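You operate a simulated robot arm through the tools that you are given. There is no shell and no other tool. Be economical: measure what you need, move in short steps, check, and stop when the job is done.

You are at the controls of a simulated two-armed robot. One attempt, no reset.

## Task
Screw the lid back on the jar on the top of the green cabinet.

It is judged by the outcome, as a careful person would: the job done as asked, and still so three seconds after it is handed in. It fails if anything else is knocked over, pushed out of place, dropped, spilled or broken. Lids that push on must go on centred and level and be pressed home; caps that screw on are set level and turned clockwise until they are tight.

## Robot
Two 7-joint arms with two-finger parallel grippers on one trunk, on a base that drives. Base frame: it is fixed to the floor where the robot stands at the start and does not move with it; the origin is under the middle of the robot, x ahead of it, y to its left, z up; the surface under the hand at the start is at about z = 860. Units: mm, degrees, N and s.
The left shoulder is at the start at [69, 182, 1111], the right one opposite. With the tool pointing down near the work surface each hand reaches from about 300 to 740 mm from the robot's upright axis, wherever it stands, measured 20 degrees to its own side. Payload 3.91 kg a hand.
Tool frame (each hand has its own): the origin (TCP) lies between the finger pads and is the grasp point; the fingertips stand 30 mm ahead of it; z points along the fingers, y is the line along which they close. Largest opening 110 mm; finger width 20, thickness 10; the body of the gripper, 48 by 112 mm, starts 55 mm behind the TCP.
Orientation is told as [roll, pitch, yaw] about the base's x, y, z axes, in that order, counted from this pose: with the fingers straight down and closing along the base's y, the tool's x points along the base's -x, its y along +y and its z along -z.

## Interface
- The arms move only by the tool send_rows. It takes "left_motion", "right_motion" or both (then of equal length, played together; a hand with none holds still); each is a list of rows, each an object of numbers (a shift or turn left out is 0, a gripper value left out holds the last): "wx", "wy", "wz": the turn, a rotation vector about the tool's x, y, z in degrees; "tx", "ty", "tz": the shift along the tool's x, y, z in mm; "jaw": the opening, from 0 (shut) to 1 (fully open). In form: [{"wx": .., "wy": .., "wz": .., "tx": .., "ty": .., "tz": .., "jaw": ..}, ...]. A call has 1 to 8 rows; each row shifts and turns the commanded pose from where the row before left it, along the tool's axes as they then stand. Rows are played at 5 a second. More than 50 mm and 8.6 degrees between two rows, or a gripper value outside its range, and nothing of the call is played. A pose out of reach is approached as far as the arm can. The call stops where the force on the tool passes 40 N (or 10 N more than at its start, if that is more) or the arm is blocked; 0.2 s more then pass. Each finger travels about 72 mm/s and halts on what it meets, pressing with about 41 N; the grip force reading is that of the motor and also rises with nothing between the fingers. The clock runs only during rows and for 0.2 s after the last one: add rows that do not move to give the fingers time. It gives the time, the measured TCP pose, the force on the tool (base axes), the opening and the grip force at its end, in the units of the frame above (readings bear some noise), with the torque about the TCP (base axes, N m) and any sound that the robot's microphone picked up, and new pictures: "views" is both (left out), scene, wrist or none (wrist: the cameras of the hands that moved).
- Cameras (640 x 400 px; columns grow to the right, rows downward): "scene" is now at [218.7, -2.1, 1290.5]; the picture's right is [0.07, -1.00, 0.00], its down [-0.63, -0.04, -0.78] and it looks along [0.77, 0.05, -0.63] (base axes); focal length 214 px, centre (320, 200). "left" rides on the left gripper at [72, -17, -103] in its tool frame; the picture's right is [0.23, 0.97, 0.00], its down [-0.76, 0.18, -0.62] and it looks along [-0.61, 0.14, 0.78] (tool axes); focal length 222 px, centre (320, 200). "right" rides on the right gripper at [72, 17, -103] in its tool frame; the picture's right is [-0.23, 0.97, 0.00], its down [-0.76, -0.18, -0.62] and it looks along [-0.61, -0.14, 0.78] (tool axes); focal length 222 px, centre (320, 200). There is no depth. A picture from a camera that has moved, and an enlarged one, comes with that camera's place and axes in the base frame and with its lens. The place of the scene camera against the robot may be out by one fixed shift of up to 18 mm in any direction.
- slide_trunk(by): slides the trunk up (or, below 0, down) by that many mm; the arms and the scene camera ride with it, the base frame stays. It gives what a move gives, with no picture.
- drive_base(legs): drives the robot by 1 to 6 legs, each [ahead, left, turn to the left] in mm, mm and degrees, along the robot's own axes; the way and the turn of a leg run together, so that a leg with both is an arc; at most 1500 mm and 180 degrees a leg. The arms and the cameras ride along, it lands a little off, and it stops where it bumps. It gives what a move gives, and a new picture of the scene camera.
- aim_head(pan, tilt): turns the head with the scene camera to pan (to the left, within 80 degrees either way) and tilt (down, from -29 to 69), counted from straight ahead of the robot. It gives what a move gives, and a new picture of the scene camera.
- enlarge(camera, box): a new picture of the part [left, top, right, bottom] of that camera's present view, enlarged. The clock stands still meanwhile.
- close_job(): hands the job in; it is judged then, once.

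Work in short steps. Places have to be worked out from the pictures, the camera data and where the tool is seen: move nearer, look again, correct. Check each grasp and each placing, and mend what went wrong. You have 120 turns and 260 pictures in all, those below and enlarged ones among them. Open the grippers and draw the arms clear of the work before you hand the job in, unless the task says otherwise; then end with one line.

The tools are called as a command line: name --argument value ..., lists and objects as JSON in quotes. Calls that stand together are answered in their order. send_rows: Moves the arms, as the interface text tells. Its arguments: {"type":"object","properties":{"left_motion":{"type":"array","items":{"type":"object","properties":{"wx":{"type":"number"},"wy":{"type":"number"},"wz":{"type":"number"},"tx":{"type":"number"},"ty":{"type":"number"},"tz":{"type":"number"},"jaw":{"type":"number"}}}},"right_motion":{"type":"array","items":{"type":"object","properties":{"wx":{"type":"number"},"wy":{"type":"number"},"wz":{"type":"number"},"tx":{"type":"number"},"ty":{"type":"number"},"tz":{"type":"number"},"jaw":{"type":"number"}}}},"views":{"type":"string","enum":["both","scene","wrist","none"]}},"required":[]} The other tools are called the same way: slide_trunk (by) slides the trunk up or down; drive_base (legs) drives the base; aim_head (pan, tilt) turns the head that bears the scene camera; enlarge (camera, box) takes an enlarged picture of a part of a camera's view; close_job () hands the job in.

At the start:

```text
t: 0.0
left_position: [332.0, 156.0, 1153.0]
left_ee_rot: [0.1, 0.0, 0.0]
left_contact_force: [0.1, 0.4, 0.2]
left_torque: [0.01, -0.01, -0.02]
left_finger_gap: 109.8
left_gripper_force: 0.2
right_position: [406.5, -144.6, 1149.5]
right_ee_rot: [-0.1, -0.1, 0.0]
right_contact_force: [0.9, -0.5, -0.1]
right_torque: [-0.02, -0.01, 0.01]
right_finger_gap: 109.8
right_gripper_force: 0.1
trunk travel left (down, up): [-375.0, 139.0]
robot x, y, heading: [0.3, -0.1, -0.0]
head pan, tilt: [3.8, 39.1]
```

scene: 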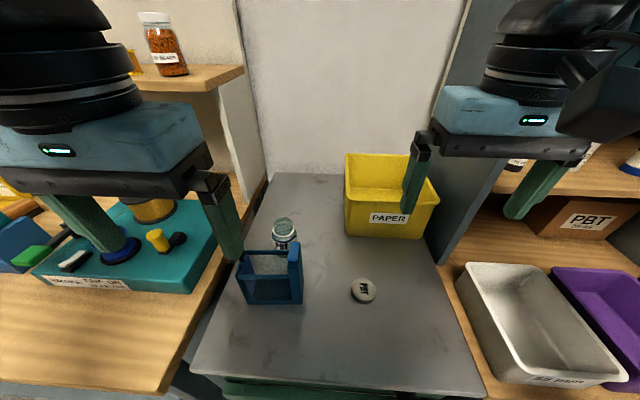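
right: 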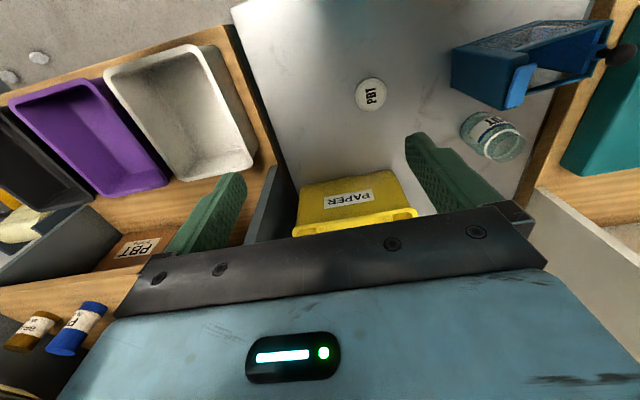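
left: 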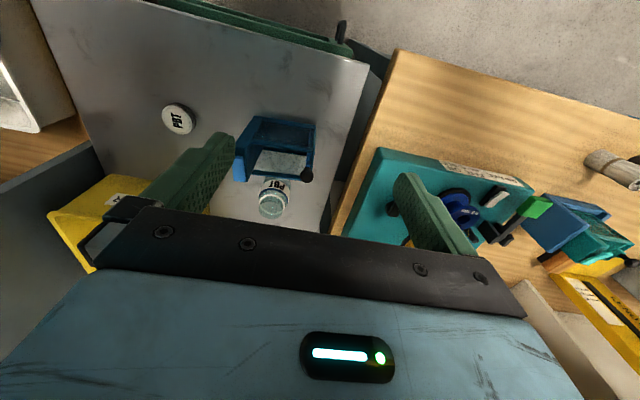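

The jar stands near a blue box-like item, and the white lid marked PBT lies to its right. I'll take closer looks first.

enlarge --camera "scene" --box '[220, 200, 400, 312]'

enlarge --camera "right" --box '[340, 10, 640, 198]'

enlarge --camera "left" --box '[140, 80, 380, 230]'

```text
3.56 times, centred on (310, 256) of scene
camera zoom: at [218.7, -2.1, 1290.5], right [0.07, -1.0, 0.0], down [-0.63, -0.04, -0.78], along [0.77, 0.05, -0.63], focal length 763 px, centre (356, 1)
```

zoom: 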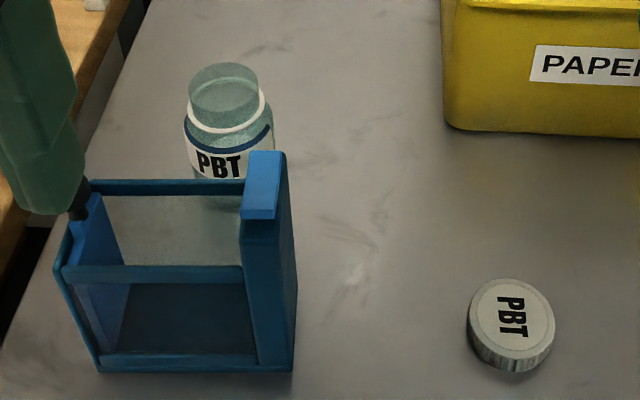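

```text
2.13 times, centred on (490, 104) of right
camera zoom: at [335.1, -126.7, 1253.4], right [0.23, 0.97, 0.0], down [0.76, -0.18, 0.62], along [0.61, -0.14, -0.78], focal length 473 px, centre (-42, 404)
```

zoom: 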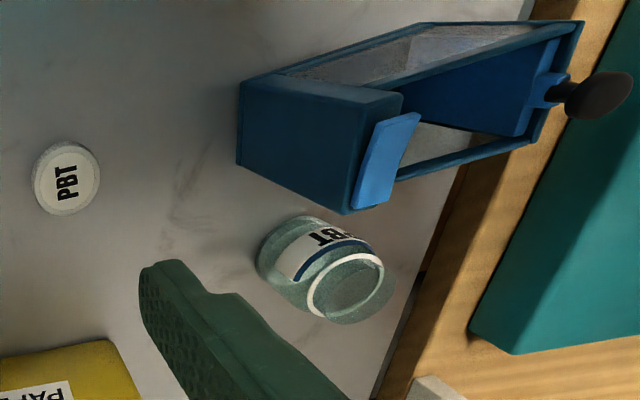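

```text
2.67 times, centred on (260, 155) of left
camera zoom: at [257.9, 138.1, 1255.6], right [-0.23, 0.97, 0.0], down [0.76, 0.18, 0.62], along [0.61, 0.14, -0.78], focal length 592 px, centre (480, 320)
```

zoom: 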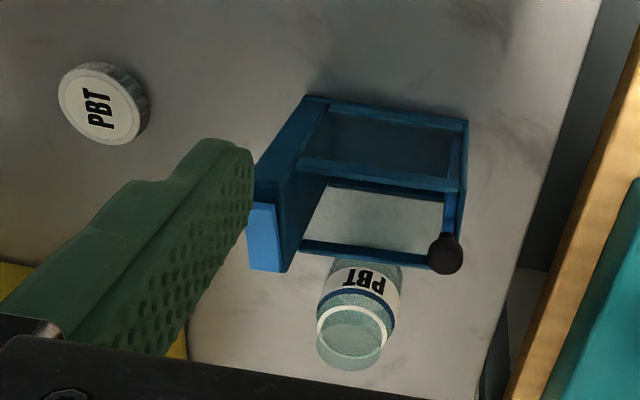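

Triangulating from the two wrist cameras: the lid is at about (441, -70, top ~875) and 50 mm wide. The jar mouth is at about (546, 112, 943) with a body about 57 mm wide, and the blue fixture covers x 410–465, y 58–155, up to z ~990. The left hand will hold the jar from the left, tilted 45°, while the right hand screws. I start by yawing the left hand.

send_rows --left_motion '[{"wz": 8.5, "tz": -5}, {"wz": 8.5}, {"wz": 8.5}, {"wz": 8.5}, {"wz": 8.5}, {"wz": 8.5}, {"wz": 8.5}, {"wz": 8.5}]' --views "none"

send_rows --left_motion '[{"wz": 8.5}, {"wz": 8.5}, {"wz": 5}, {"wy": -8.5}, {"wy": -8.5}, {"wy": -8.5}, {"wy": -8.5}, {"wy": -8.5}]' --views "scene"

```text
t: 1.8
left_position: [330.2, 154.5, 1156.7]
left_ee_rot: [0.0, 0.0, -68.2]
left_contact_force: [-0.1, 0.8, 0.3]
left_torque: [-0.01, 0.02, 0.0]
left_finger_gap: 110.1
left_gripper_force: 0.0
right_position: [406.9, -145.4, 1149.7]
right_ee_rot: [0.0, 0.1, 0.0]
right_contact_force: [-0.2, -0.1, 0.0]
right_torque: [0.0, 0.01, 0.01]
right_finger_gap: 110.1
right_gripper_force: 0.1
trunk travel left (down, up): [-375.0, 139.0]
robot x, y, heading: [-0.5, 2.4, -0.2]
head pan, tilt: [3.8, 39.1]
```

```text
t: 3.6
left_position: [330.4, 155.1, 1157.5]
left_ee_rot: [0.1, -42.7, -89.9]
left_contact_force: [0.1, -0.2, -0.6]
left_torque: [-0.02, -0.01, 0.0]
left_finger_gap: 109.7
left_gripper_force: 0.1
right_position: [406.8, -144.0, 1149.2]
right_ee_rot: [0.0, -0.1, 0.0]
right_contact_force: [0.3, -0.2, -0.3]
right_torque: [-0.02, 0.02, 0.03]
right_finger_gap: 110.0
right_gripper_force: 0.0
trunk travel left (down, up): [-375.0, 139.0]
robot x, y, heading: [-0.3, -4.9, -0.0]
head pan, tilt: [3.8, 39.1]
camera scene: at [218.6, -1.5, 1290.5], right [0.07, -1.0, 0.0], down [-0.63, -0.04, -0.78], along [0.77, 0.05, -0.63], focal length 214 px, centre (320, 200)
```

scene: 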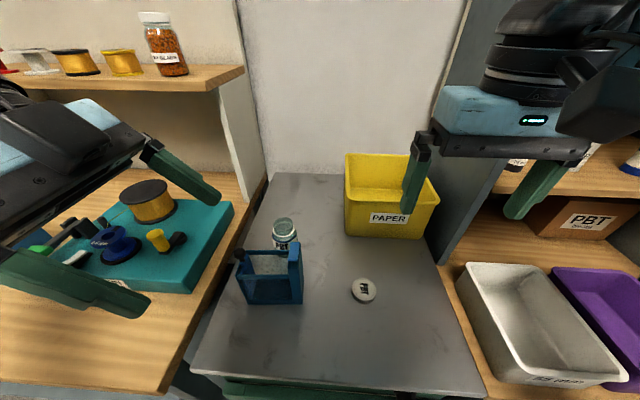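

Orientation is as intended, with the fingers pointing right and down. Now I move along x to line up with the jar, staying high, and look with the left camera.

send_rows --left_motion '[{"ty": 43}, {"ty": 43}, {"ty": 43}, {"ty": 43}, {"ty": 44}, {"tx": 35}, {"tx": 35}, {}]' --views "both"

```text
t: 5.4
left_position: [549.0, 206.6, 1109.0]
left_ee_rot: [-0.1, -42.5, -90.1]
left_contact_force: [0.3, 0.2, 0.2]
left_torque: [0.02, 0.03, -0.02]
left_finger_gap: 110.1
left_gripper_force: 0.0
right_position: [408.1, -143.7, 1150.0]
right_ee_rot: [0.0, 0.0, 0.0]
right_contact_force: [-0.3, -0.7, -0.9]
right_torque: [-0.05, 0.04, -0.04]
right_finger_gap: 109.8
right_gripper_force: 0.0
trunk travel left (down, up): [-375.0, 139.0]
robot x, y, heading: [0.5, -1.6, -0.0]
head pan, tilt: [3.8, 39.1]
camera scene: at [218.6, -2.5, 1290.5], right [0.07, -1.0, 0.0], down [-0.63, -0.04, -0.78], along [0.77, 0.05, -0.63], focal length 214 px, centre (320, 200)
camera left: at [531.0, 329.8, 1136.0], right [0.97, 0.17, -0.15], down [0.18, -0.14, 0.97], along [0.14, -0.98, -0.17], focal length 222 px, centre (320, 200)
```

scene: 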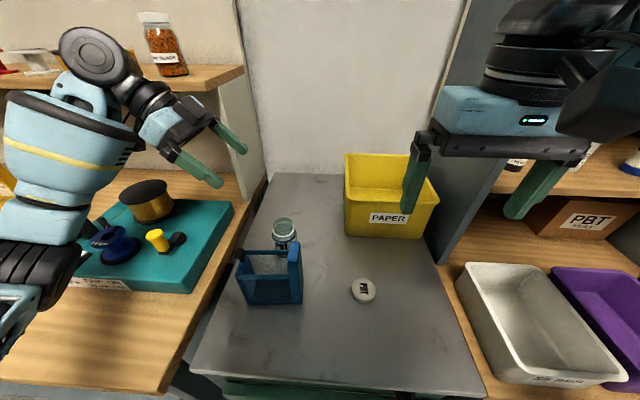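
left: 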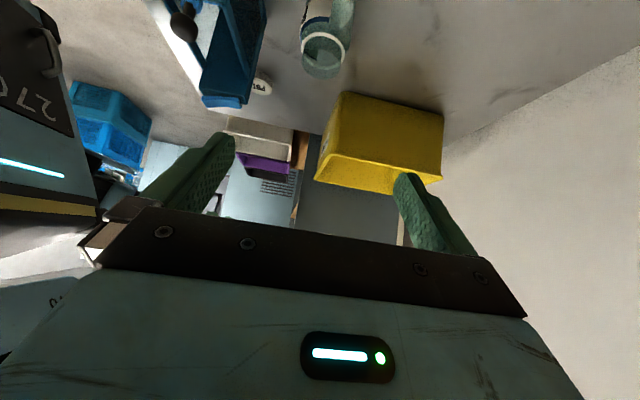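

The jar shows near the top of the left view. I enlarge it to refine its position.

enlarge --camera "left" --box '[240, 0, 400, 100]'

enlarge --camera "scene" --box '[230, 200, 330, 262]'

```text
4.00 times, centred on (320, 50) of left
camera zoom: at [531.0, 329.8, 1136.0], right [0.97, 0.17, -0.15], down [0.18, -0.14, 0.97], along [0.14, -0.98, -0.17], focal length 888 px, centre (320, 800)
```

zoom: 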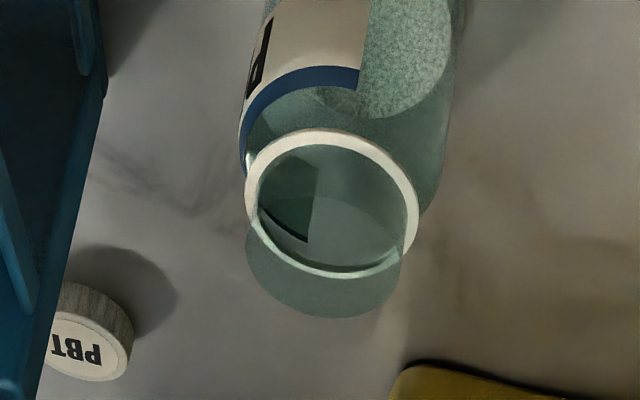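

```text
6.40 times, centred on (280, 231) of scene
camera zoom: at [218.6, -2.5, 1290.5], right [0.07, -1.0, 0.0], down [-0.63, -0.04, -0.78], along [0.77, 0.05, -0.63], focal length 1373 px, centre (576, 2)
```

zoom: 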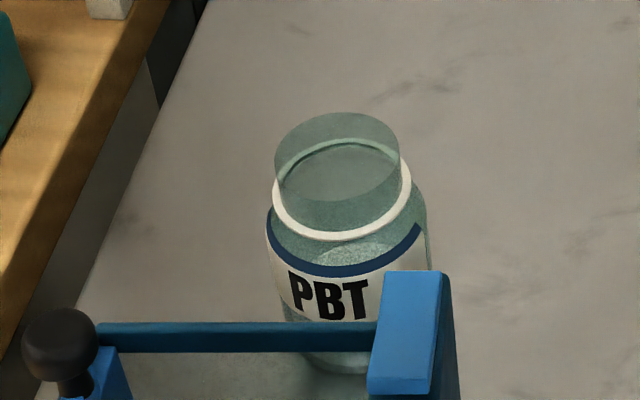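

The estimates agree on a mouth at about (545, 110, 943), and I can see a ~43 mm neck with a white collar. I descend to a pre-grasp pose 110 mm back along the fingers.

send_rows --left_motion '[{"ty": -4, "tx": 24, "tz": 25}, {"tx": 24, "tz": 25}, {"tx": 24, "tz": 30}, {"tz": 30}, {}]' --views "both"

```text
t: 6.6
left_position: [543.8, 186.0, 978.6]
left_ee_rot: [-0.1, -42.5, -90.0]
left_contact_force: [-0.4, 0.1, -1.0]
left_torque: [0.01, 0.0, -0.04]
left_finger_gap: 110.1
left_gripper_force: 0.0
right_position: [407.1, -144.9, 1148.7]
right_ee_rot: [-0.1, 0.0, 0.0]
right_contact_force: [0.2, 0.2, -0.9]
right_torque: [-0.02, 0.0, -0.01]
right_finger_gap: 110.1
right_gripper_force: 0.0
trunk travel left (down, up): [-375.0, 139.0]
robot x, y, heading: [-0.5, 0.5, -0.2]
head pan, tilt: [3.8, 39.1]
camera scene: at [218.6, -1.7, 1290.5], right [0.07, -1.0, 0.0], down [-0.63, -0.04, -0.78], along [0.77, 0.05, -0.63], focal length 214 px, centre (320, 200)
camera left: at [526.4, 308.9, 1006.8], right [0.97, 0.17, -0.15], down [0.18, -0.14, 0.97], along [0.14, -0.98, -0.17], focal length 222 px, centre (320, 200)
```

scene: 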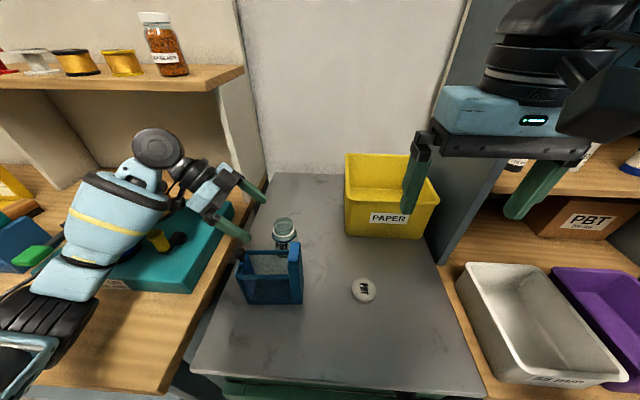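
left: 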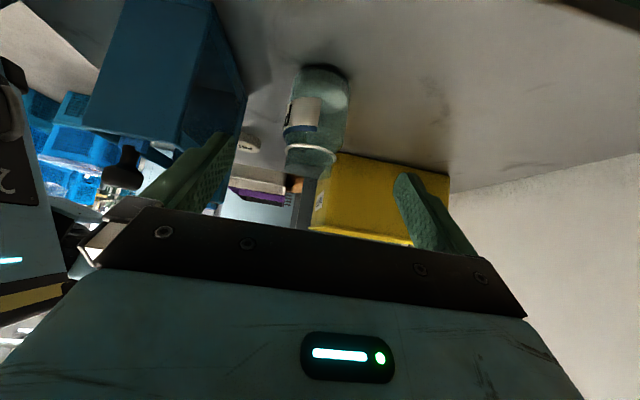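

Before descending I check clearance between the left wrist and the teal device.

enlarge --camera "scene" --box '[60, 110, 320, 310]'

```text
2.00 times, centred on (190, 210) of scene
camera zoom: at [218.6, -1.7, 1290.5], right [0.07, -1.0, 0.0], down [-0.63, -0.04, -0.78], along [0.77, 0.05, -0.63], focal length 429 px, centre (580, 180)
```

zoom: 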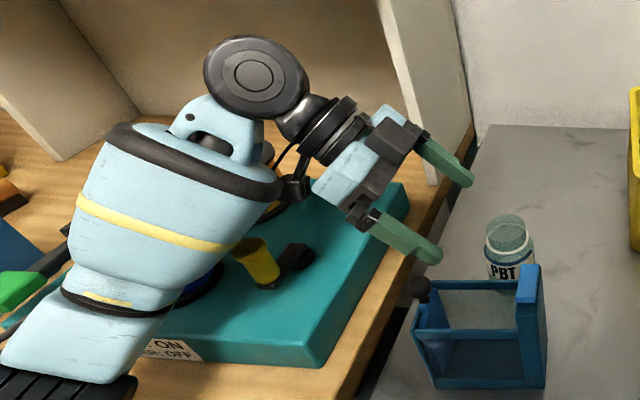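

The wrist is high above the device, and the jar lies on the approach line (column ~319 against 320). I advance 108 mm along the fingers.

send_rows --left_motion '[{"tz": 27}, {"tz": 27}, {"tz": 27}, {"tz": 27}, {}]' --views "both"

```text
t: 8.0
left_position: [538.9, 85.7, 926.8]
left_ee_rot: [3.9, -42.3, -94.2]
left_contact_force: [0.8, -0.2, -0.1]
left_torque: [0.01, -0.03, 0.01]
left_finger_gap: 109.7
left_gripper_force: 0.0
right_position: [395.1, -163.6, 1149.3]
right_ee_rot: [0.6, -0.3, -0.5]
right_contact_force: [0.4, 0.3, 0.0]
right_torque: [-0.01, -0.04, -0.02]
right_finger_gap: 109.7
right_gripper_force: 0.1
trunk travel left (down, up): [-375.0, 139.0]
robot x, y, heading: [-1.9, -5.1, -0.5]
head pan, tilt: [3.8, 39.1]
stopped in row 5 (left hand): the arm was blocked; the commanded pose is now the measured one
camera scene: at [206.8, -21.1, 1291.2], right [0.06, -1.0, -0.01], down [-0.62, -0.03, -0.78], along [0.78, 0.05, -0.62], focal length 214 px, centre (320, 200)
camera left: at [523.4, 209.8, 953.3], right [0.98, 0.14, -0.1], down [0.12, -0.15, 0.98], along [0.12, -0.98, -0.16], focal length 222 px, centre (320, 200)
```

scene: 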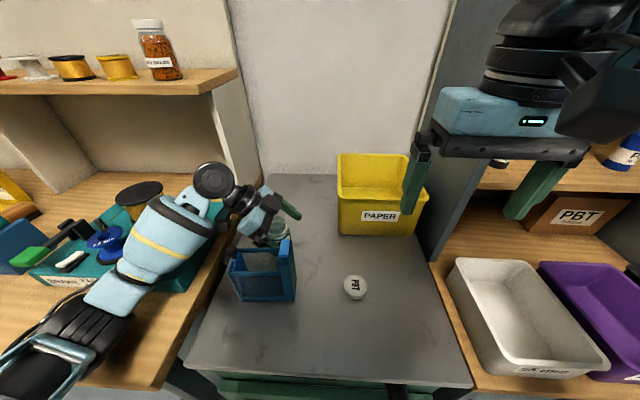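
left: 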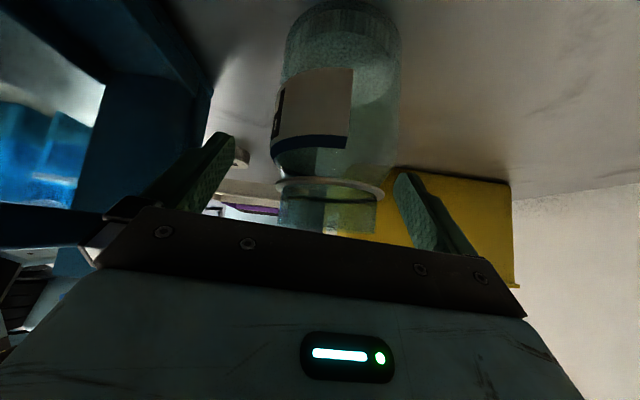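

The arm was blocked, most likely the low left elbow against the bench, and it pushed the robot slightly. I retreat along the fingers, then raise the trunk so the elbow clears.

send_rows --left_motion '[{"tz": -25}, {"tz": -30}, {"tz": -30}, {"tz": -30}, {"tz": -30}, {}]' --views "scene"

slide_trunk --by 135

aim_head --pan 15 --tilt 42

```text
t: 9.4
left_position: [543.4, 196.6, 1021.4]
left_ee_rot: [2.3, -42.6, -92.6]
left_contact_force: [-0.1, -0.3, 0.2]
left_torque: [0.01, 0.01, -0.01]
left_finger_gap: 110.0
left_gripper_force: 0.0
right_position: [406.6, -151.3, 1149.0]
right_ee_rot: [0.0, 0.1, -0.4]
right_contact_force: [0.6, -0.3, 0.3]
right_torque: [0.02, -0.01, 0.03]
right_finger_gap: 110.2
right_gripper_force: 0.1
trunk travel left (down, up): [-375.0, 139.0]
robot x, y, heading: [1.0, -2.4, -0.4]
head pan, tilt: [3.8, 39.1]
camera scene: at [217.9, -7.0, 1290.4], right [0.06, -1.0, 0.0], down [-0.63, -0.04, -0.78], along [0.77, 0.05, -0.63], focal length 214 px, centre (320, 200)
```

scene: 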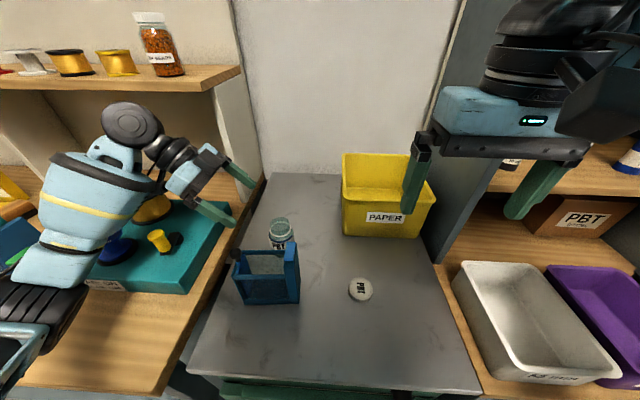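

```text
t: 11.0
left_position: [544.9, 197.5, 1155.0]
left_ee_rot: [2.1, -42.6, -92.6]
left_contact_force: [0.7, 0.0, -0.1]
left_torque: [-0.03, 0.01, -0.03]
left_finger_gap: 110.0
left_gripper_force: 0.0
right_position: [407.2, -151.0, 1281.8]
right_ee_rot: [-0.2, 0.3, -0.6]
right_contact_force: [0.4, 0.1, -0.2]
right_torque: [0.0, 0.03, 0.04]
right_finger_gap: 110.0
right_gripper_force: 0.1
trunk travel left (down, up): [-510.0, 4.0]
robot x, y, heading: [-0.5, -2.0, -0.4]
head pan, tilt: [3.8, 39.1]
```

```text
t: 11.8
left_position: [543.9, 198.7, 1156.3]
left_ee_rot: [2.4, -42.7, -92.9]
left_contact_force: [0.1, -0.4, 0.3]
left_torque: [0.0, 0.02, -0.01]
left_finger_gap: 110.1
left_gripper_force: 0.0
right_position: [406.3, -150.0, 1283.0]
right_ee_rot: [0.0, 0.1, -0.5]
right_contact_force: [0.0, -0.4, -0.7]
right_torque: [0.03, 0.02, 0.02]
right_finger_gap: 109.9
right_gripper_force: 0.1
trunk travel left (down, up): [-510.0, 4.0]
robot x, y, heading: [-0.2, -3.0, -0.6]
head pan, tilt: [15.0, 42.0]
camera scene: at [104.7, 10.0, 1443.9], right [0.25, -0.97, 0.0], down [-0.65, -0.17, -0.74], along [0.72, 0.19, -0.67], focal length 214 px, centre (320, 200)
```

scene: 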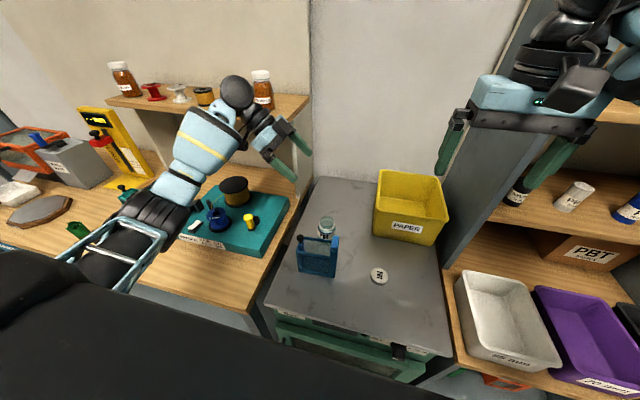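

The trunk is up and the elbow is now high over the bench. I bring the left hand back to the pre-grasp pose, straightening the small yaw error.

send_rows --left_motion '[{"tx": 22, "tz": 28, "wx": 0.5, "wz": -2}, {"tx": 22, "tz": 28}, {"tx": 22, "tz": 28}, {"tx": 22, "tz": 28}, {"tx": 22, "tz": 28}, {}]' --views "both"

```text
t: 13.2
left_position: [547.7, 184.0, 979.5]
left_ee_rot: [0.1, -42.8, -90.1]
left_contact_force: [0.2, 1.0, -0.6]
left_torque: [-0.04, -0.01, -0.03]
left_finger_gap: 109.8
left_gripper_force: 0.0
right_position: [406.2, -150.8, 1284.2]
right_ee_rot: [0.0, 0.0, -0.5]
right_contact_force: [-0.6, 0.7, -0.4]
right_torque: [0.0, -0.03, -0.02]
right_finger_gap: 110.2
right_gripper_force: 0.0
trunk travel left (down, up): [-510.0, 4.0]
robot x, y, heading: [-4.0, -5.0, -0.3]
head pan, tilt: [15.0, 42.0]
camera scene: at [104.5, 10.0, 1443.9], right [0.25, -0.97, 0.0], down [-0.65, -0.17, -0.74], along [0.72, 0.19, -0.67], focal length 214 px, centre (320, 200)
camera left: at [529.2, 308.0, 1006.0], right [0.97, 0.17, -0.15], down [0.18, -0.14, 0.97], along [0.14, -0.98, -0.16], focal length 222 px, centre (320, 200)
```

scene: 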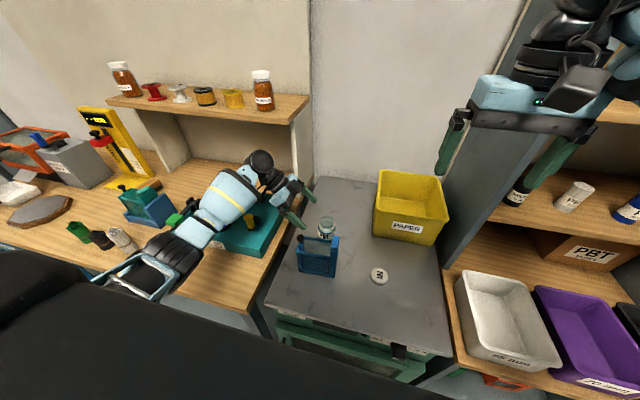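
left: 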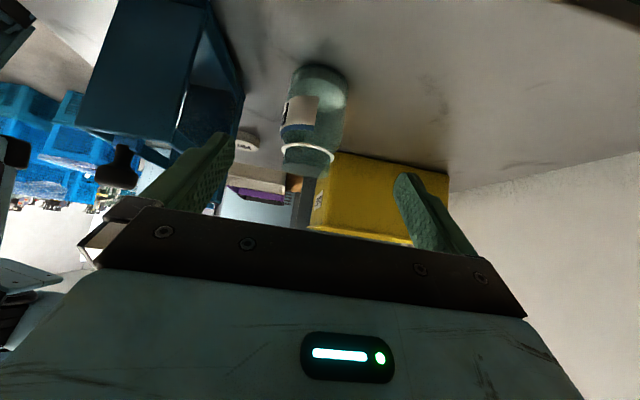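

The forearm still looks low over the teal device, so I enlarge to judge clearance.

enlarge --camera "scene" --box '[100, 130, 340, 300]'

```text
2.35 times, centred on (220, 215) of scene
camera zoom: at [104.5, 10.0, 1443.9], right [0.25, -0.97, 0.0], down [-0.65, -0.17, -0.74], along [0.72, 0.19, -0.67], focal length 505 px, centre (555, 165)
```

zoom: 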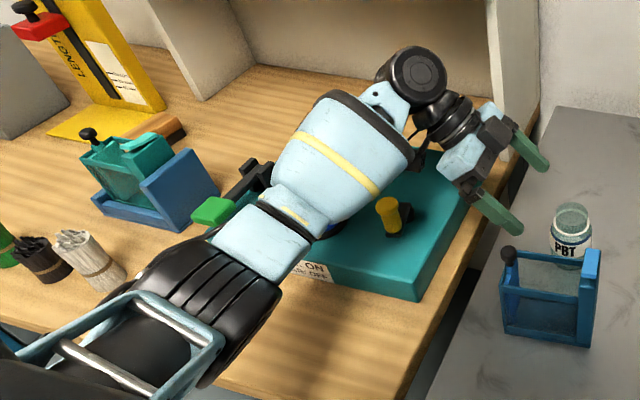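

I estimate the elbow at z ≈ 1050–1090, so it should clear now. I advance in smaller steps; the call stops if blocked.

send_rows --left_motion '[{"tz": 20, "ty": -2}, {"tz": 20}, {"tz": 15}, {}]' --views "both"

```text
t: 14.2
left_position: [544.2, 145.5, 939.0]
left_ee_rot: [0.0, -42.6, -90.1]
left_contact_force: [0.3, 0.1, -0.8]
left_torque: [0.03, 0.02, -0.02]
left_finger_gap: 109.7
left_gripper_force: 0.0
right_position: [406.1, -150.2, 1283.2]
right_ee_rot: [0.1, 0.0, -0.5]
right_contact_force: [0.0, 0.2, 0.9]
right_torque: [0.02, 0.0, 0.01]
right_finger_gap: 109.9
right_gripper_force: 0.1
trunk travel left (down, up): [-510.0, 4.0]
robot x, y, heading: [-2.4, -2.6, -0.2]
head pan, tilt: [15.0, 42.0]
camera scene: at [104.6, 10.2, 1443.9], right [0.25, -0.97, 0.0], down [-0.65, -0.17, -0.74], along [0.72, 0.19, -0.67], focal length 214 px, centre (320, 200)
camera left: at [527.0, 269.8, 965.6], right [0.97, 0.17, -0.15], down [0.18, -0.14, 0.97], along [0.14, -0.98, -0.16], focal length 222 px, centre (320, 200)
```

scene: 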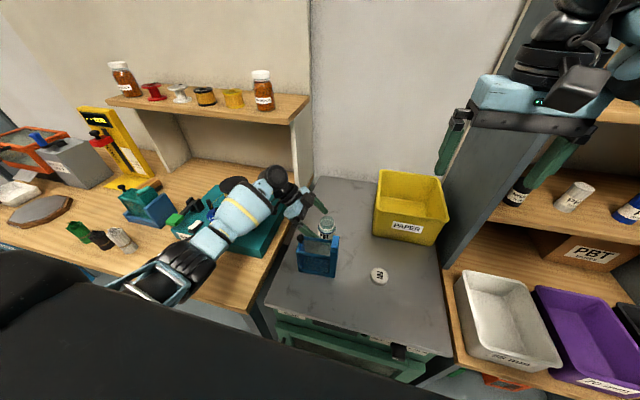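
left: 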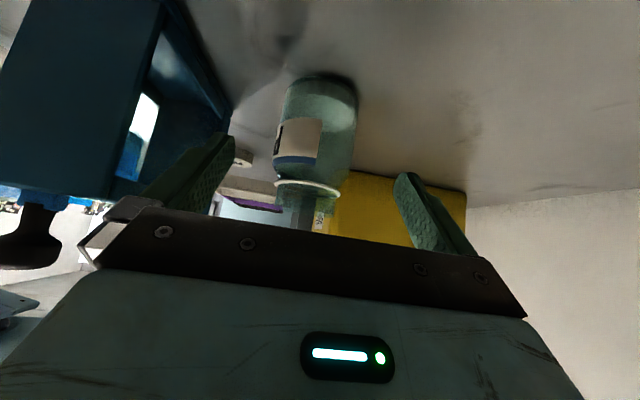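

The black reel top is close to the forearm in this view, so I check it before going further.

enlarge --camera "scene" --box '[140, 140, 340, 280]'

```text
2.86 times, centred on (240, 210) of scene
camera zoom: at [104.6, 10.2, 1443.9], right [0.25, -0.97, 0.0], down [-0.65, -0.17, -0.74], along [0.72, 0.19, -0.67], focal length 613 px, centre (549, 171)
```

zoom: 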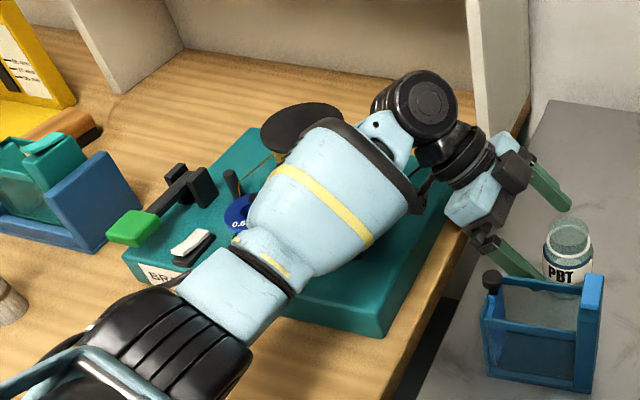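

The forearm clears the device items by several centimetres. I finish the approach, about 48 mm along the fingers.

send_rows --left_motion '[{"tz": 16, "ty": -2}, {"tz": 16}, {"tz": 16}, {}]' --views "both"

```text
t: 15.2
left_position: [541.9, 113.3, 901.5]
left_ee_rot: [0.0, -42.6, -90.1]
left_contact_force: [-0.1, -0.3, 0.2]
left_torque: [0.0, 0.04, -0.02]
left_finger_gap: 110.0
left_gripper_force: 0.0
right_position: [405.1, -150.6, 1284.1]
right_ee_rot: [0.0, 0.1, -0.4]
right_contact_force: [-0.1, 0.5, 0.1]
right_torque: [0.0, 0.0, -0.02]
right_finger_gap: 109.9
right_gripper_force: 0.0
trunk travel left (down, up): [-510.0, 4.0]
robot x, y, heading: [-2.1, -4.1, -0.2]
head pan, tilt: [15.0, 42.0]
camera scene: at [104.6, 10.3, 1443.9], right [0.25, -0.97, 0.0], down [-0.65, -0.17, -0.74], along [0.72, 0.19, -0.67], focal length 214 px, centre (320, 200)
camera left: at [524.2, 237.3, 929.3], right [0.97, 0.17, -0.15], down [0.18, -0.14, 0.97], along [0.14, -0.98, -0.16], focal length 222 px, centre (320, 200)
```

scene: 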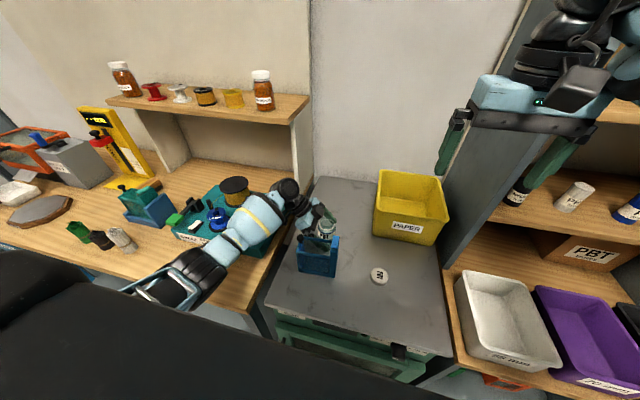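
left: 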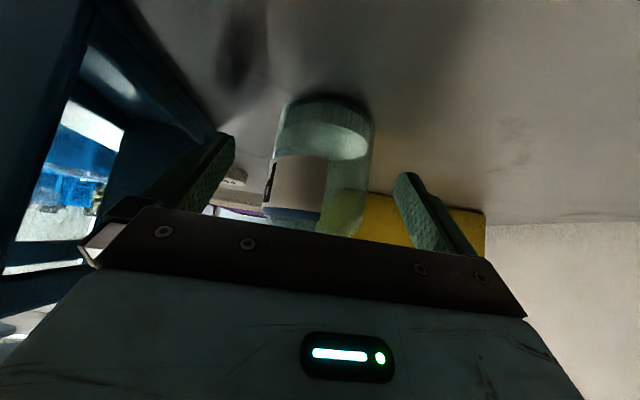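

The jar sits between the fingers, centred, at the TCP's depth (apparent width gives ~130 mm against 127). I close the left gripper.

send_rows --left_motion '[{"jaw": 0.65}, {"jaw": 0.56}, {"jaw": 0.5}, {"jaw": 0.45}, {"jaw": 0.4}, {"jaw": 0.4}]' --views "wrist"

```text
t: 16.6
left_position: [541.7, 114.3, 902.0]
left_ee_rot: [0.0, -42.8, -90.1]
left_contact_force: [-0.1, 0.0, -0.3]
left_torque: [0.0, -0.04, 0.0]
left_finger_gap: 57.2
left_gripper_force: 41.5
right_position: [404.7, -151.2, 1283.5]
right_ee_rot: [0.1, 0.2, -0.5]
right_contact_force: [-0.4, 0.2, -0.5]
right_torque: [0.02, -0.02, 0.02]
right_finger_gap: 109.8
right_gripper_force: 0.1
trunk travel left (down, up): [-510.0, 4.0]
robot x, y, heading: [0.9, -0.8, -0.5]
head pan, tilt: [15.0, 42.0]
camera left: at [524.2, 237.3, 929.6], right [0.97, 0.17, -0.15], down [0.18, -0.14, 0.97], along [0.14, -0.98, -0.16], focal length 222 px, centre (320, 200)
```

left: 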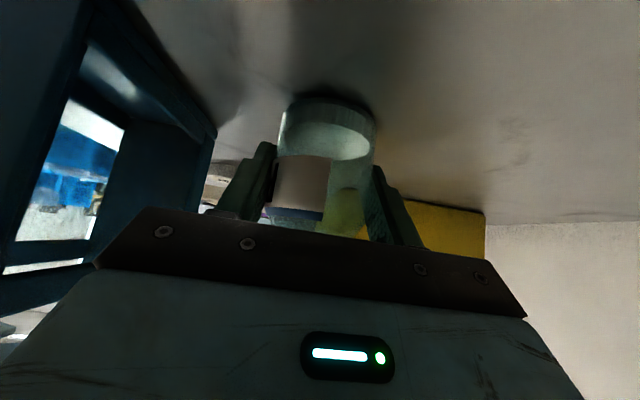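

The grip is firm at a 57 mm gap. I lift the jar ~12 mm, carry it 70 mm to the right into the open, and set it down still held.

send_rows --left_motion '[{"tx": -4.1, "tz": -4.4}, {"tx": -4.1, "tz": -4.4}, {"tx": -17, "tz": 15.8}, {"tx": -17, "tz": 15.8}, {"tx": -17, "tz": 15.8}, {}, {}]' --views "both"

```text
t: 18.2
left_position: [539.7, 45.2, 914.8]
left_ee_rot: [-0.1, -42.6, -90.1]
left_contact_force: [0.3, -0.1, -1.7]
left_torque: [0.02, -0.01, 0.02]
left_finger_gap: 57.0
left_gripper_force: 41.3
right_position: [406.5, -150.4, 1284.9]
right_ee_rot: [-0.1, 0.1, -0.5]
right_contact_force: [-0.8, 0.1, -0.2]
right_torque: [0.02, -0.03, 0.0]
right_finger_gap: 110.1
right_gripper_force: 0.0
trunk travel left (down, up): [-510.0, 4.0]
robot x, y, heading: [-2.1, -3.3, -0.3]
head pan, tilt: [15.0, 42.0]
camera scene: at [104.8, 10.0, 1443.8], right [0.25, -0.97, 0.0], down [-0.65, -0.17, -0.74], along [0.72, 0.19, -0.67], focal length 214 px, centre (320, 200)
camera left: at [522.9, 168.5, 942.5], right [0.97, 0.17, -0.15], down [0.18, -0.14, 0.97], along [0.14, -0.98, -0.16], focal length 222 px, centre (320, 200)
```

scene: 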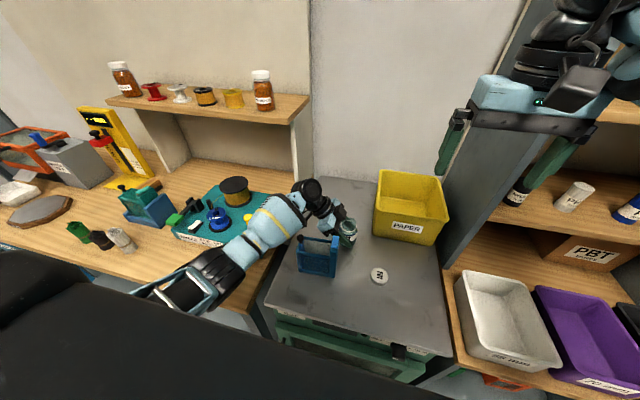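
left: 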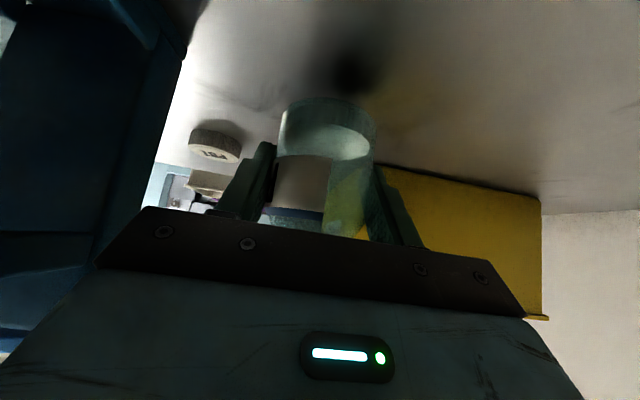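

The jar is lifted and carried, with about 1.7 N of load on the hand. Now I lower it 13 mm back onto the surface.

send_rows --left_motion '[{"tx": 4.2, "tz": 4.5}, {"tx": 3.5, "tz": 3.8}, {"tx": 1, "tz": 1.2}, {}]' --views "wrist"

enlarge --camera "scene" --box '[280, 170, 440, 300]'

```text
t: 19.2
left_position: [540.3, 44.7, 902.4]
left_ee_rot: [0.1, -42.8, -90.1]
left_contact_force: [-0.2, -0.7, 0.5]
left_torque: [0.04, -0.03, 0.0]
left_finger_gap: 57.2
left_gripper_force: 41.3
right_position: [406.1, -150.8, 1285.3]
right_ee_rot: [0.0, 0.1, -0.5]
right_contact_force: [-0.3, -0.1, 0.1]
right_torque: [-0.02, 0.0, 0.0]
right_finger_gap: 110.2
right_gripper_force: 0.0
trunk travel left (down, up): [-510.0, 4.0]
robot x, y, heading: [-1.6, -2.7, -0.5]
head pan, tilt: [15.0, 42.0]
camera left: at [523.6, 168.2, 929.4], right [0.97, 0.17, -0.15], down [0.18, -0.14, 0.97], along [0.14, -0.98, -0.16], focal length 222 px, centre (320, 200)
```

left: 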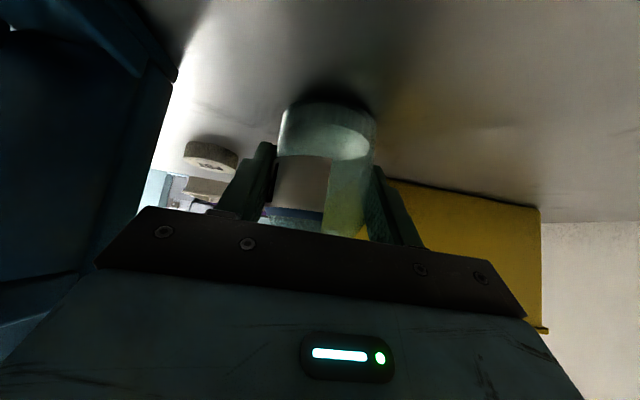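

```text
3.08 times, centred on (360, 235) of scene
camera zoom: at [104.6, 10.1, 1443.9], right [0.25, -0.97, 0.0], down [-0.65, -0.17, -0.74], along [0.72, 0.19, -0.67], focal length 660 px, centre (197, 92)
```

zoom: 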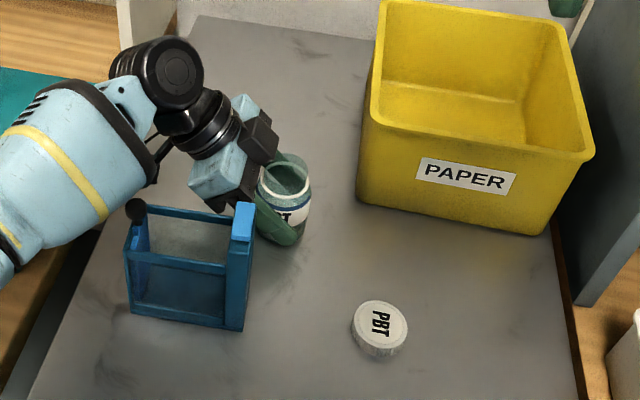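

The jar is on the surface and held at about (540, 45). Now the right hand: I move it over the lid at about (441, -70) and descend to z ≈ 1010.

send_rows --right_motion '[{"ty": 40, "tx": -17}, {"ty": 40, "tx": -17, "tz": 40}, {"tz": 46}, {"tz": 46}, {"tz": 46}, {"tz": 46}, {"tz": 46}, {}]' --views "both"

```text
refused: row 2 steps farther than a row can; nothing moved
```

The combined step was too long, so I split it.

send_rows --right_motion '[{"ty": 40, "tx": -17}, {"ty": 40, "tx": -17}, {"tz": 46}, {"tz": 46}, {"tz": 46}, {"tz": 46}, {"tz": 46}, {"tz": 40}]' --views "both"

```text
t: 21.0
left_position: [540.5, 44.6, 902.3]
left_ee_rot: [0.1, -42.8, -90.1]
left_contact_force: [1.6, -1.2, 3.1]
left_torque: [-0.06, -0.05, 0.01]
left_finger_gap: 57.2
left_gripper_force: 40.9
right_position: [440.1, -71.2, 1012.6]
right_ee_rot: [0.1, 0.0, -0.5]
right_contact_force: [-0.7, 0.7, 0.2]
right_torque: [0.03, 0.0, 0.0]
right_finger_gap: 109.9
right_gripper_force: 0.1
trunk travel left (down, up): [-510.0, 4.0]
robot x, y, heading: [0.5, 0.6, -0.2]
head pan, tilt: [15.0, 42.0]
camera scene: at [104.5, 9.8, 1443.9], right [0.25, -0.97, 0.0], down [-0.65, -0.17, -0.74], along [0.72, 0.19, -0.67], focal length 214 px, centre (320, 200)
camera right: at [368.0, -53.2, 1117.1], right [0.24, 0.97, 0.0], down [0.76, -0.18, 0.62], along [0.61, -0.15, -0.78], focal length 222 px, centre (320, 200)
```

scene: 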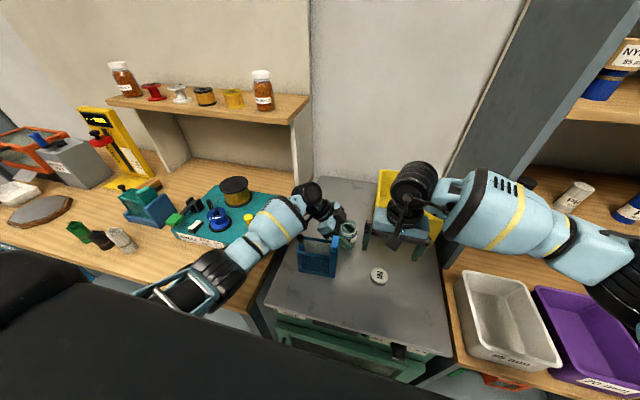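
right: 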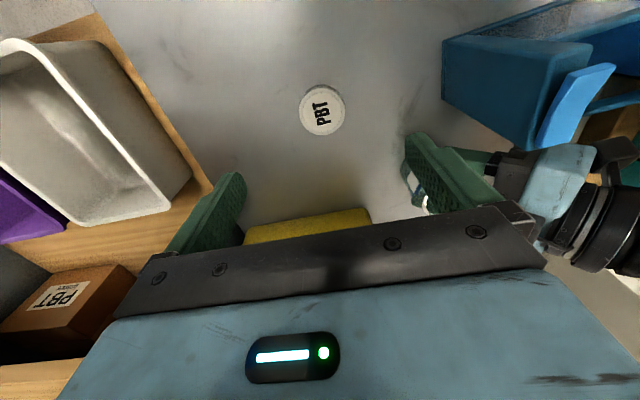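

The lid centre computes to (439, -69). I now yaw the right hand to about +125° so the screwing stroke (clockwise, +125 → +55) keeps its camera away from the left wrist.

send_rows --right_motion '[{"wz": -8.4}, {"wz": -8.4}, {"wz": -8.4}, {"wz": -8.4}, {"wz": -8.4}, {"wz": -8.4}, {"wz": -8.4}, {"wz": -8.4}]' --views "none"

send_rows --right_motion '[{"wz": -8.4}, {"wz": -8.4}, {"wz": -8.4}, {"wz": -8.4}, {"wz": -8.4}, {"wz": -8.4}, {"wz": -8.4}, {}]' --views "both"

```text
t: 22.8
left_position: [541.1, 44.7, 903.5]
left_ee_rot: [0.1, -42.8, -90.1]
left_contact_force: [1.5, -1.4, 5.1]
left_torque: [-0.09, -0.02, 0.02]
left_finger_gap: 57.3
left_gripper_force: 41.2
right_position: [440.6, -71.2, 1013.7]
right_ee_rot: [0.1, 0.0, 64.2]
right_contact_force: [0.2, 0.0, -0.4]
right_torque: [0.0, -0.03, 0.01]
right_finger_gap: 110.0
right_gripper_force: 0.0
trunk travel left (down, up): [-510.0, 4.0]
robot x, y, heading: [1.2, -3.0, -0.1]
head pan, tilt: [15.0, 42.0]
```

```text
t: 24.6
left_position: [540.7, 45.1, 901.8]
left_ee_rot: [0.1, -42.8, -90.1]
left_contact_force: [2.0, -1.2, 6.2]
left_torque: [-0.08, -0.01, -0.03]
left_finger_gap: 57.2
left_gripper_force: 41.0
right_position: [439.9, -71.1, 1014.2]
right_ee_rot: [0.1, -0.1, 63.9]
right_contact_force: [-0.5, -0.1, 0.1]
right_torque: [0.01, 0.02, 0.02]
right_finger_gap: 110.0
right_gripper_force: 0.1
right hand out of reach, approached as far as the arm can: row 1, 2, 3, 4, 5, 6, 7
trunk travel left (down, up): [-510.0, 4.0]
robot x, y, heading: [3.0, -5.5, -0.4]
head pan, tilt: [15.0, 42.0]
camera scene: at [104.3, 9.9, 1443.9], right [0.25, -0.97, 0.0], down [-0.65, -0.17, -0.74], along [0.72, 0.19, -0.67], focal length 214 px, centre (320, 200)
camera right: at [393.7, -128.1, 1118.0], right [-0.77, 0.63, 0.0], down [0.5, 0.61, 0.62], along [0.39, 0.48, -0.78], focal length 222 px, centre (320, 200)
```

scene: 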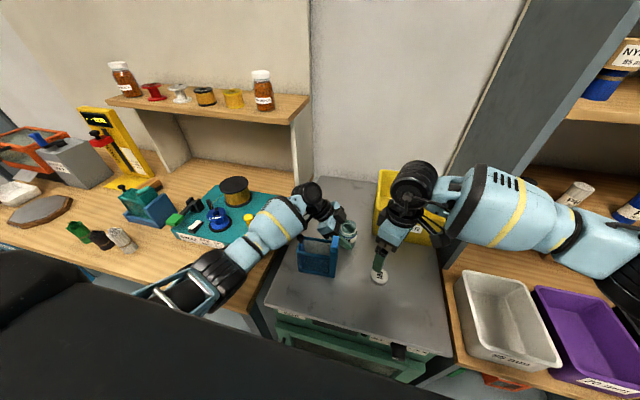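
right: 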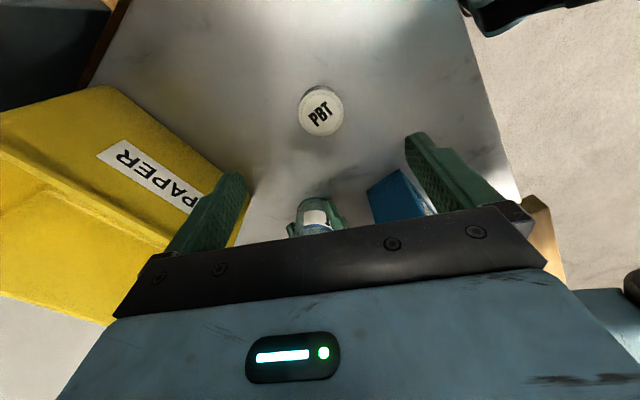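

The right wrist limit is near +64° yaw. I check whether the commanded yaw saved beyond that by turning back 8°.

send_rows --right_motion '[{"wz": 4}, {"wz": 4}, {}]' --views "none"

```text
t: 25.4
left_position: [542.3, 44.3, 902.4]
left_ee_rot: [0.1, -42.8, -90.1]
left_contact_force: [1.0, -1.1, 6.6]
left_torque: [-0.06, -0.02, 0.03]
left_finger_gap: 57.0
left_gripper_force: 41.2
right_position: [439.0, -71.3, 1014.6]
right_ee_rot: [0.0, 0.0, 55.9]
right_contact_force: [-0.3, -0.6, -0.5]
right_torque: [-0.03, 0.02, 0.03]
right_finger_gap: 109.8
right_gripper_force: 0.1
trunk travel left (down, up): [-510.0, 4.0]
robot x, y, heading: [-1.9, -0.3, -0.4]
head pan, tilt: [15.0, 42.0]
```

The command follows, and yaw is now 56°. I descend to z ≈ 935, just above the lid, and check centring.

send_rows --right_motion '[{"tz": 40, "tx": 1.5}, {"tz": 38}, {}]' --views "wrist"

enlarge --camera "right" --box '[200, 60, 440, 210]'

```text
t: 26.2
left_position: [542.0, 44.6, 902.5]
left_ee_rot: [0.1, -42.7, -90.1]
left_contact_force: [-0.9, -0.6, 6.1]
left_torque: [0.0, 0.04, 0.01]
left_finger_gap: 57.2
left_gripper_force: 41.3
right_position: [439.2, -72.5, 937.6]
right_ee_rot: [0.1, 0.1, 55.8]
right_contact_force: [0.0, 0.2, -0.2]
right_torque: [0.0, 0.03, 0.01]
right_finger_gap: 110.2
right_gripper_force: 0.1
trunk travel left (down, up): [-510.0, 4.0]
robot x, y, heading: [-1.1, -4.7, -0.3]
head pan, tilt: [15.0, 42.0]
camera right: at [384.7, -122.2, 1041.3], right [-0.68, 0.73, 0.0], down [0.57, 0.53, 0.62], along [0.46, 0.42, -0.78], focal length 222 px, centre (320, 200)
```

right: 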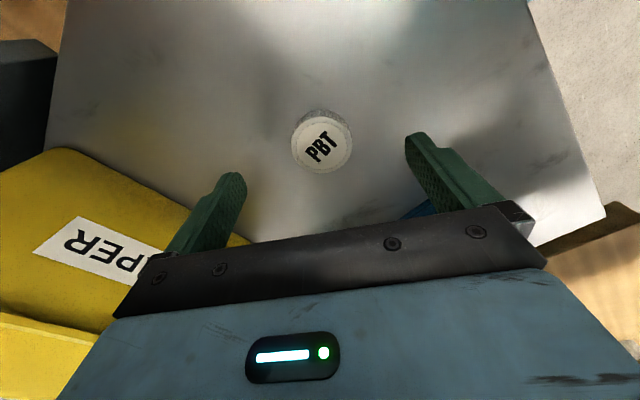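

```text
2.67 times, centred on (320, 135) of right
camera zoom: at [384.7, -122.2, 1041.3], right [-0.68, 0.73, 0.0], down [0.57, 0.53, 0.62], along [0.46, 0.42, -0.78], focal length 592 px, centre (320, 373)
```

zoom: 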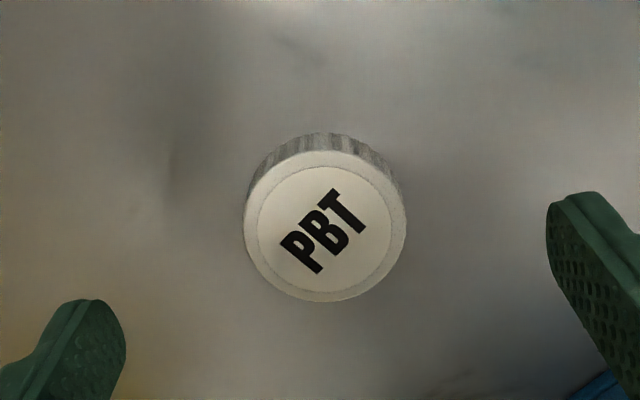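

The lid is centred on the approach path within 1.5 mm, about 47 mm across with its top near 878. I descend to TCP z ≈ 896 and close on it.

send_rows --right_motion '[{"tz": 21, "ty": 1.5}, {"tz": 20.5}, {}, {"jaw": 0.55}, {"jaw": 0.45}, {"jaw": 0.38}, {"jaw": 0.33}, {"jaw": 0.3}]' --views "wrist"

```text
t: 28.0
left_position: [540.6, 45.1, 903.0]
left_ee_rot: [0.1, -42.7, -90.1]
left_contact_force: [0.0, 0.9, 6.0]
left_torque: [0.02, 0.0, 0.0]
left_finger_gap: 56.9
left_gripper_force: 41.2
right_position: [438.3, -71.0, 895.3]
right_ee_rot: [0.0, 0.0, 55.9]
right_contact_force: [0.3, -0.6, -0.4]
right_torque: [0.0, -0.01, 0.01]
right_finger_gap: 46.9
right_gripper_force: 41.3
trunk travel left (down, up): [-510.0, 4.0]
robot x, y, heading: [-0.6, -3.3, -0.4]
head pan, tilt: [15.0, 42.0]
camera right: at [383.3, -121.8, 999.0], right [-0.68, 0.73, 0.0], down [0.57, 0.53, 0.62], along [0.46, 0.42, -0.78], focal length 222 px, centre (320, 200)
```

right: 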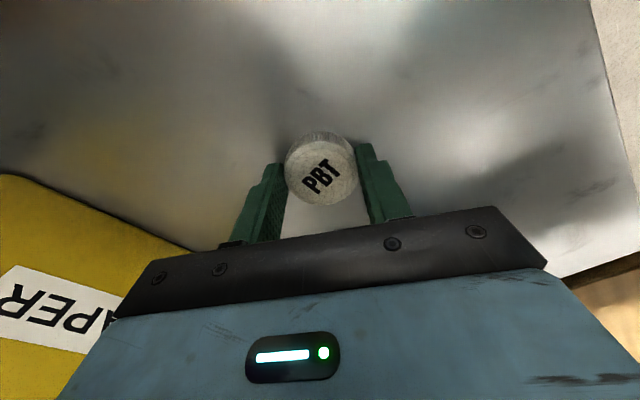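

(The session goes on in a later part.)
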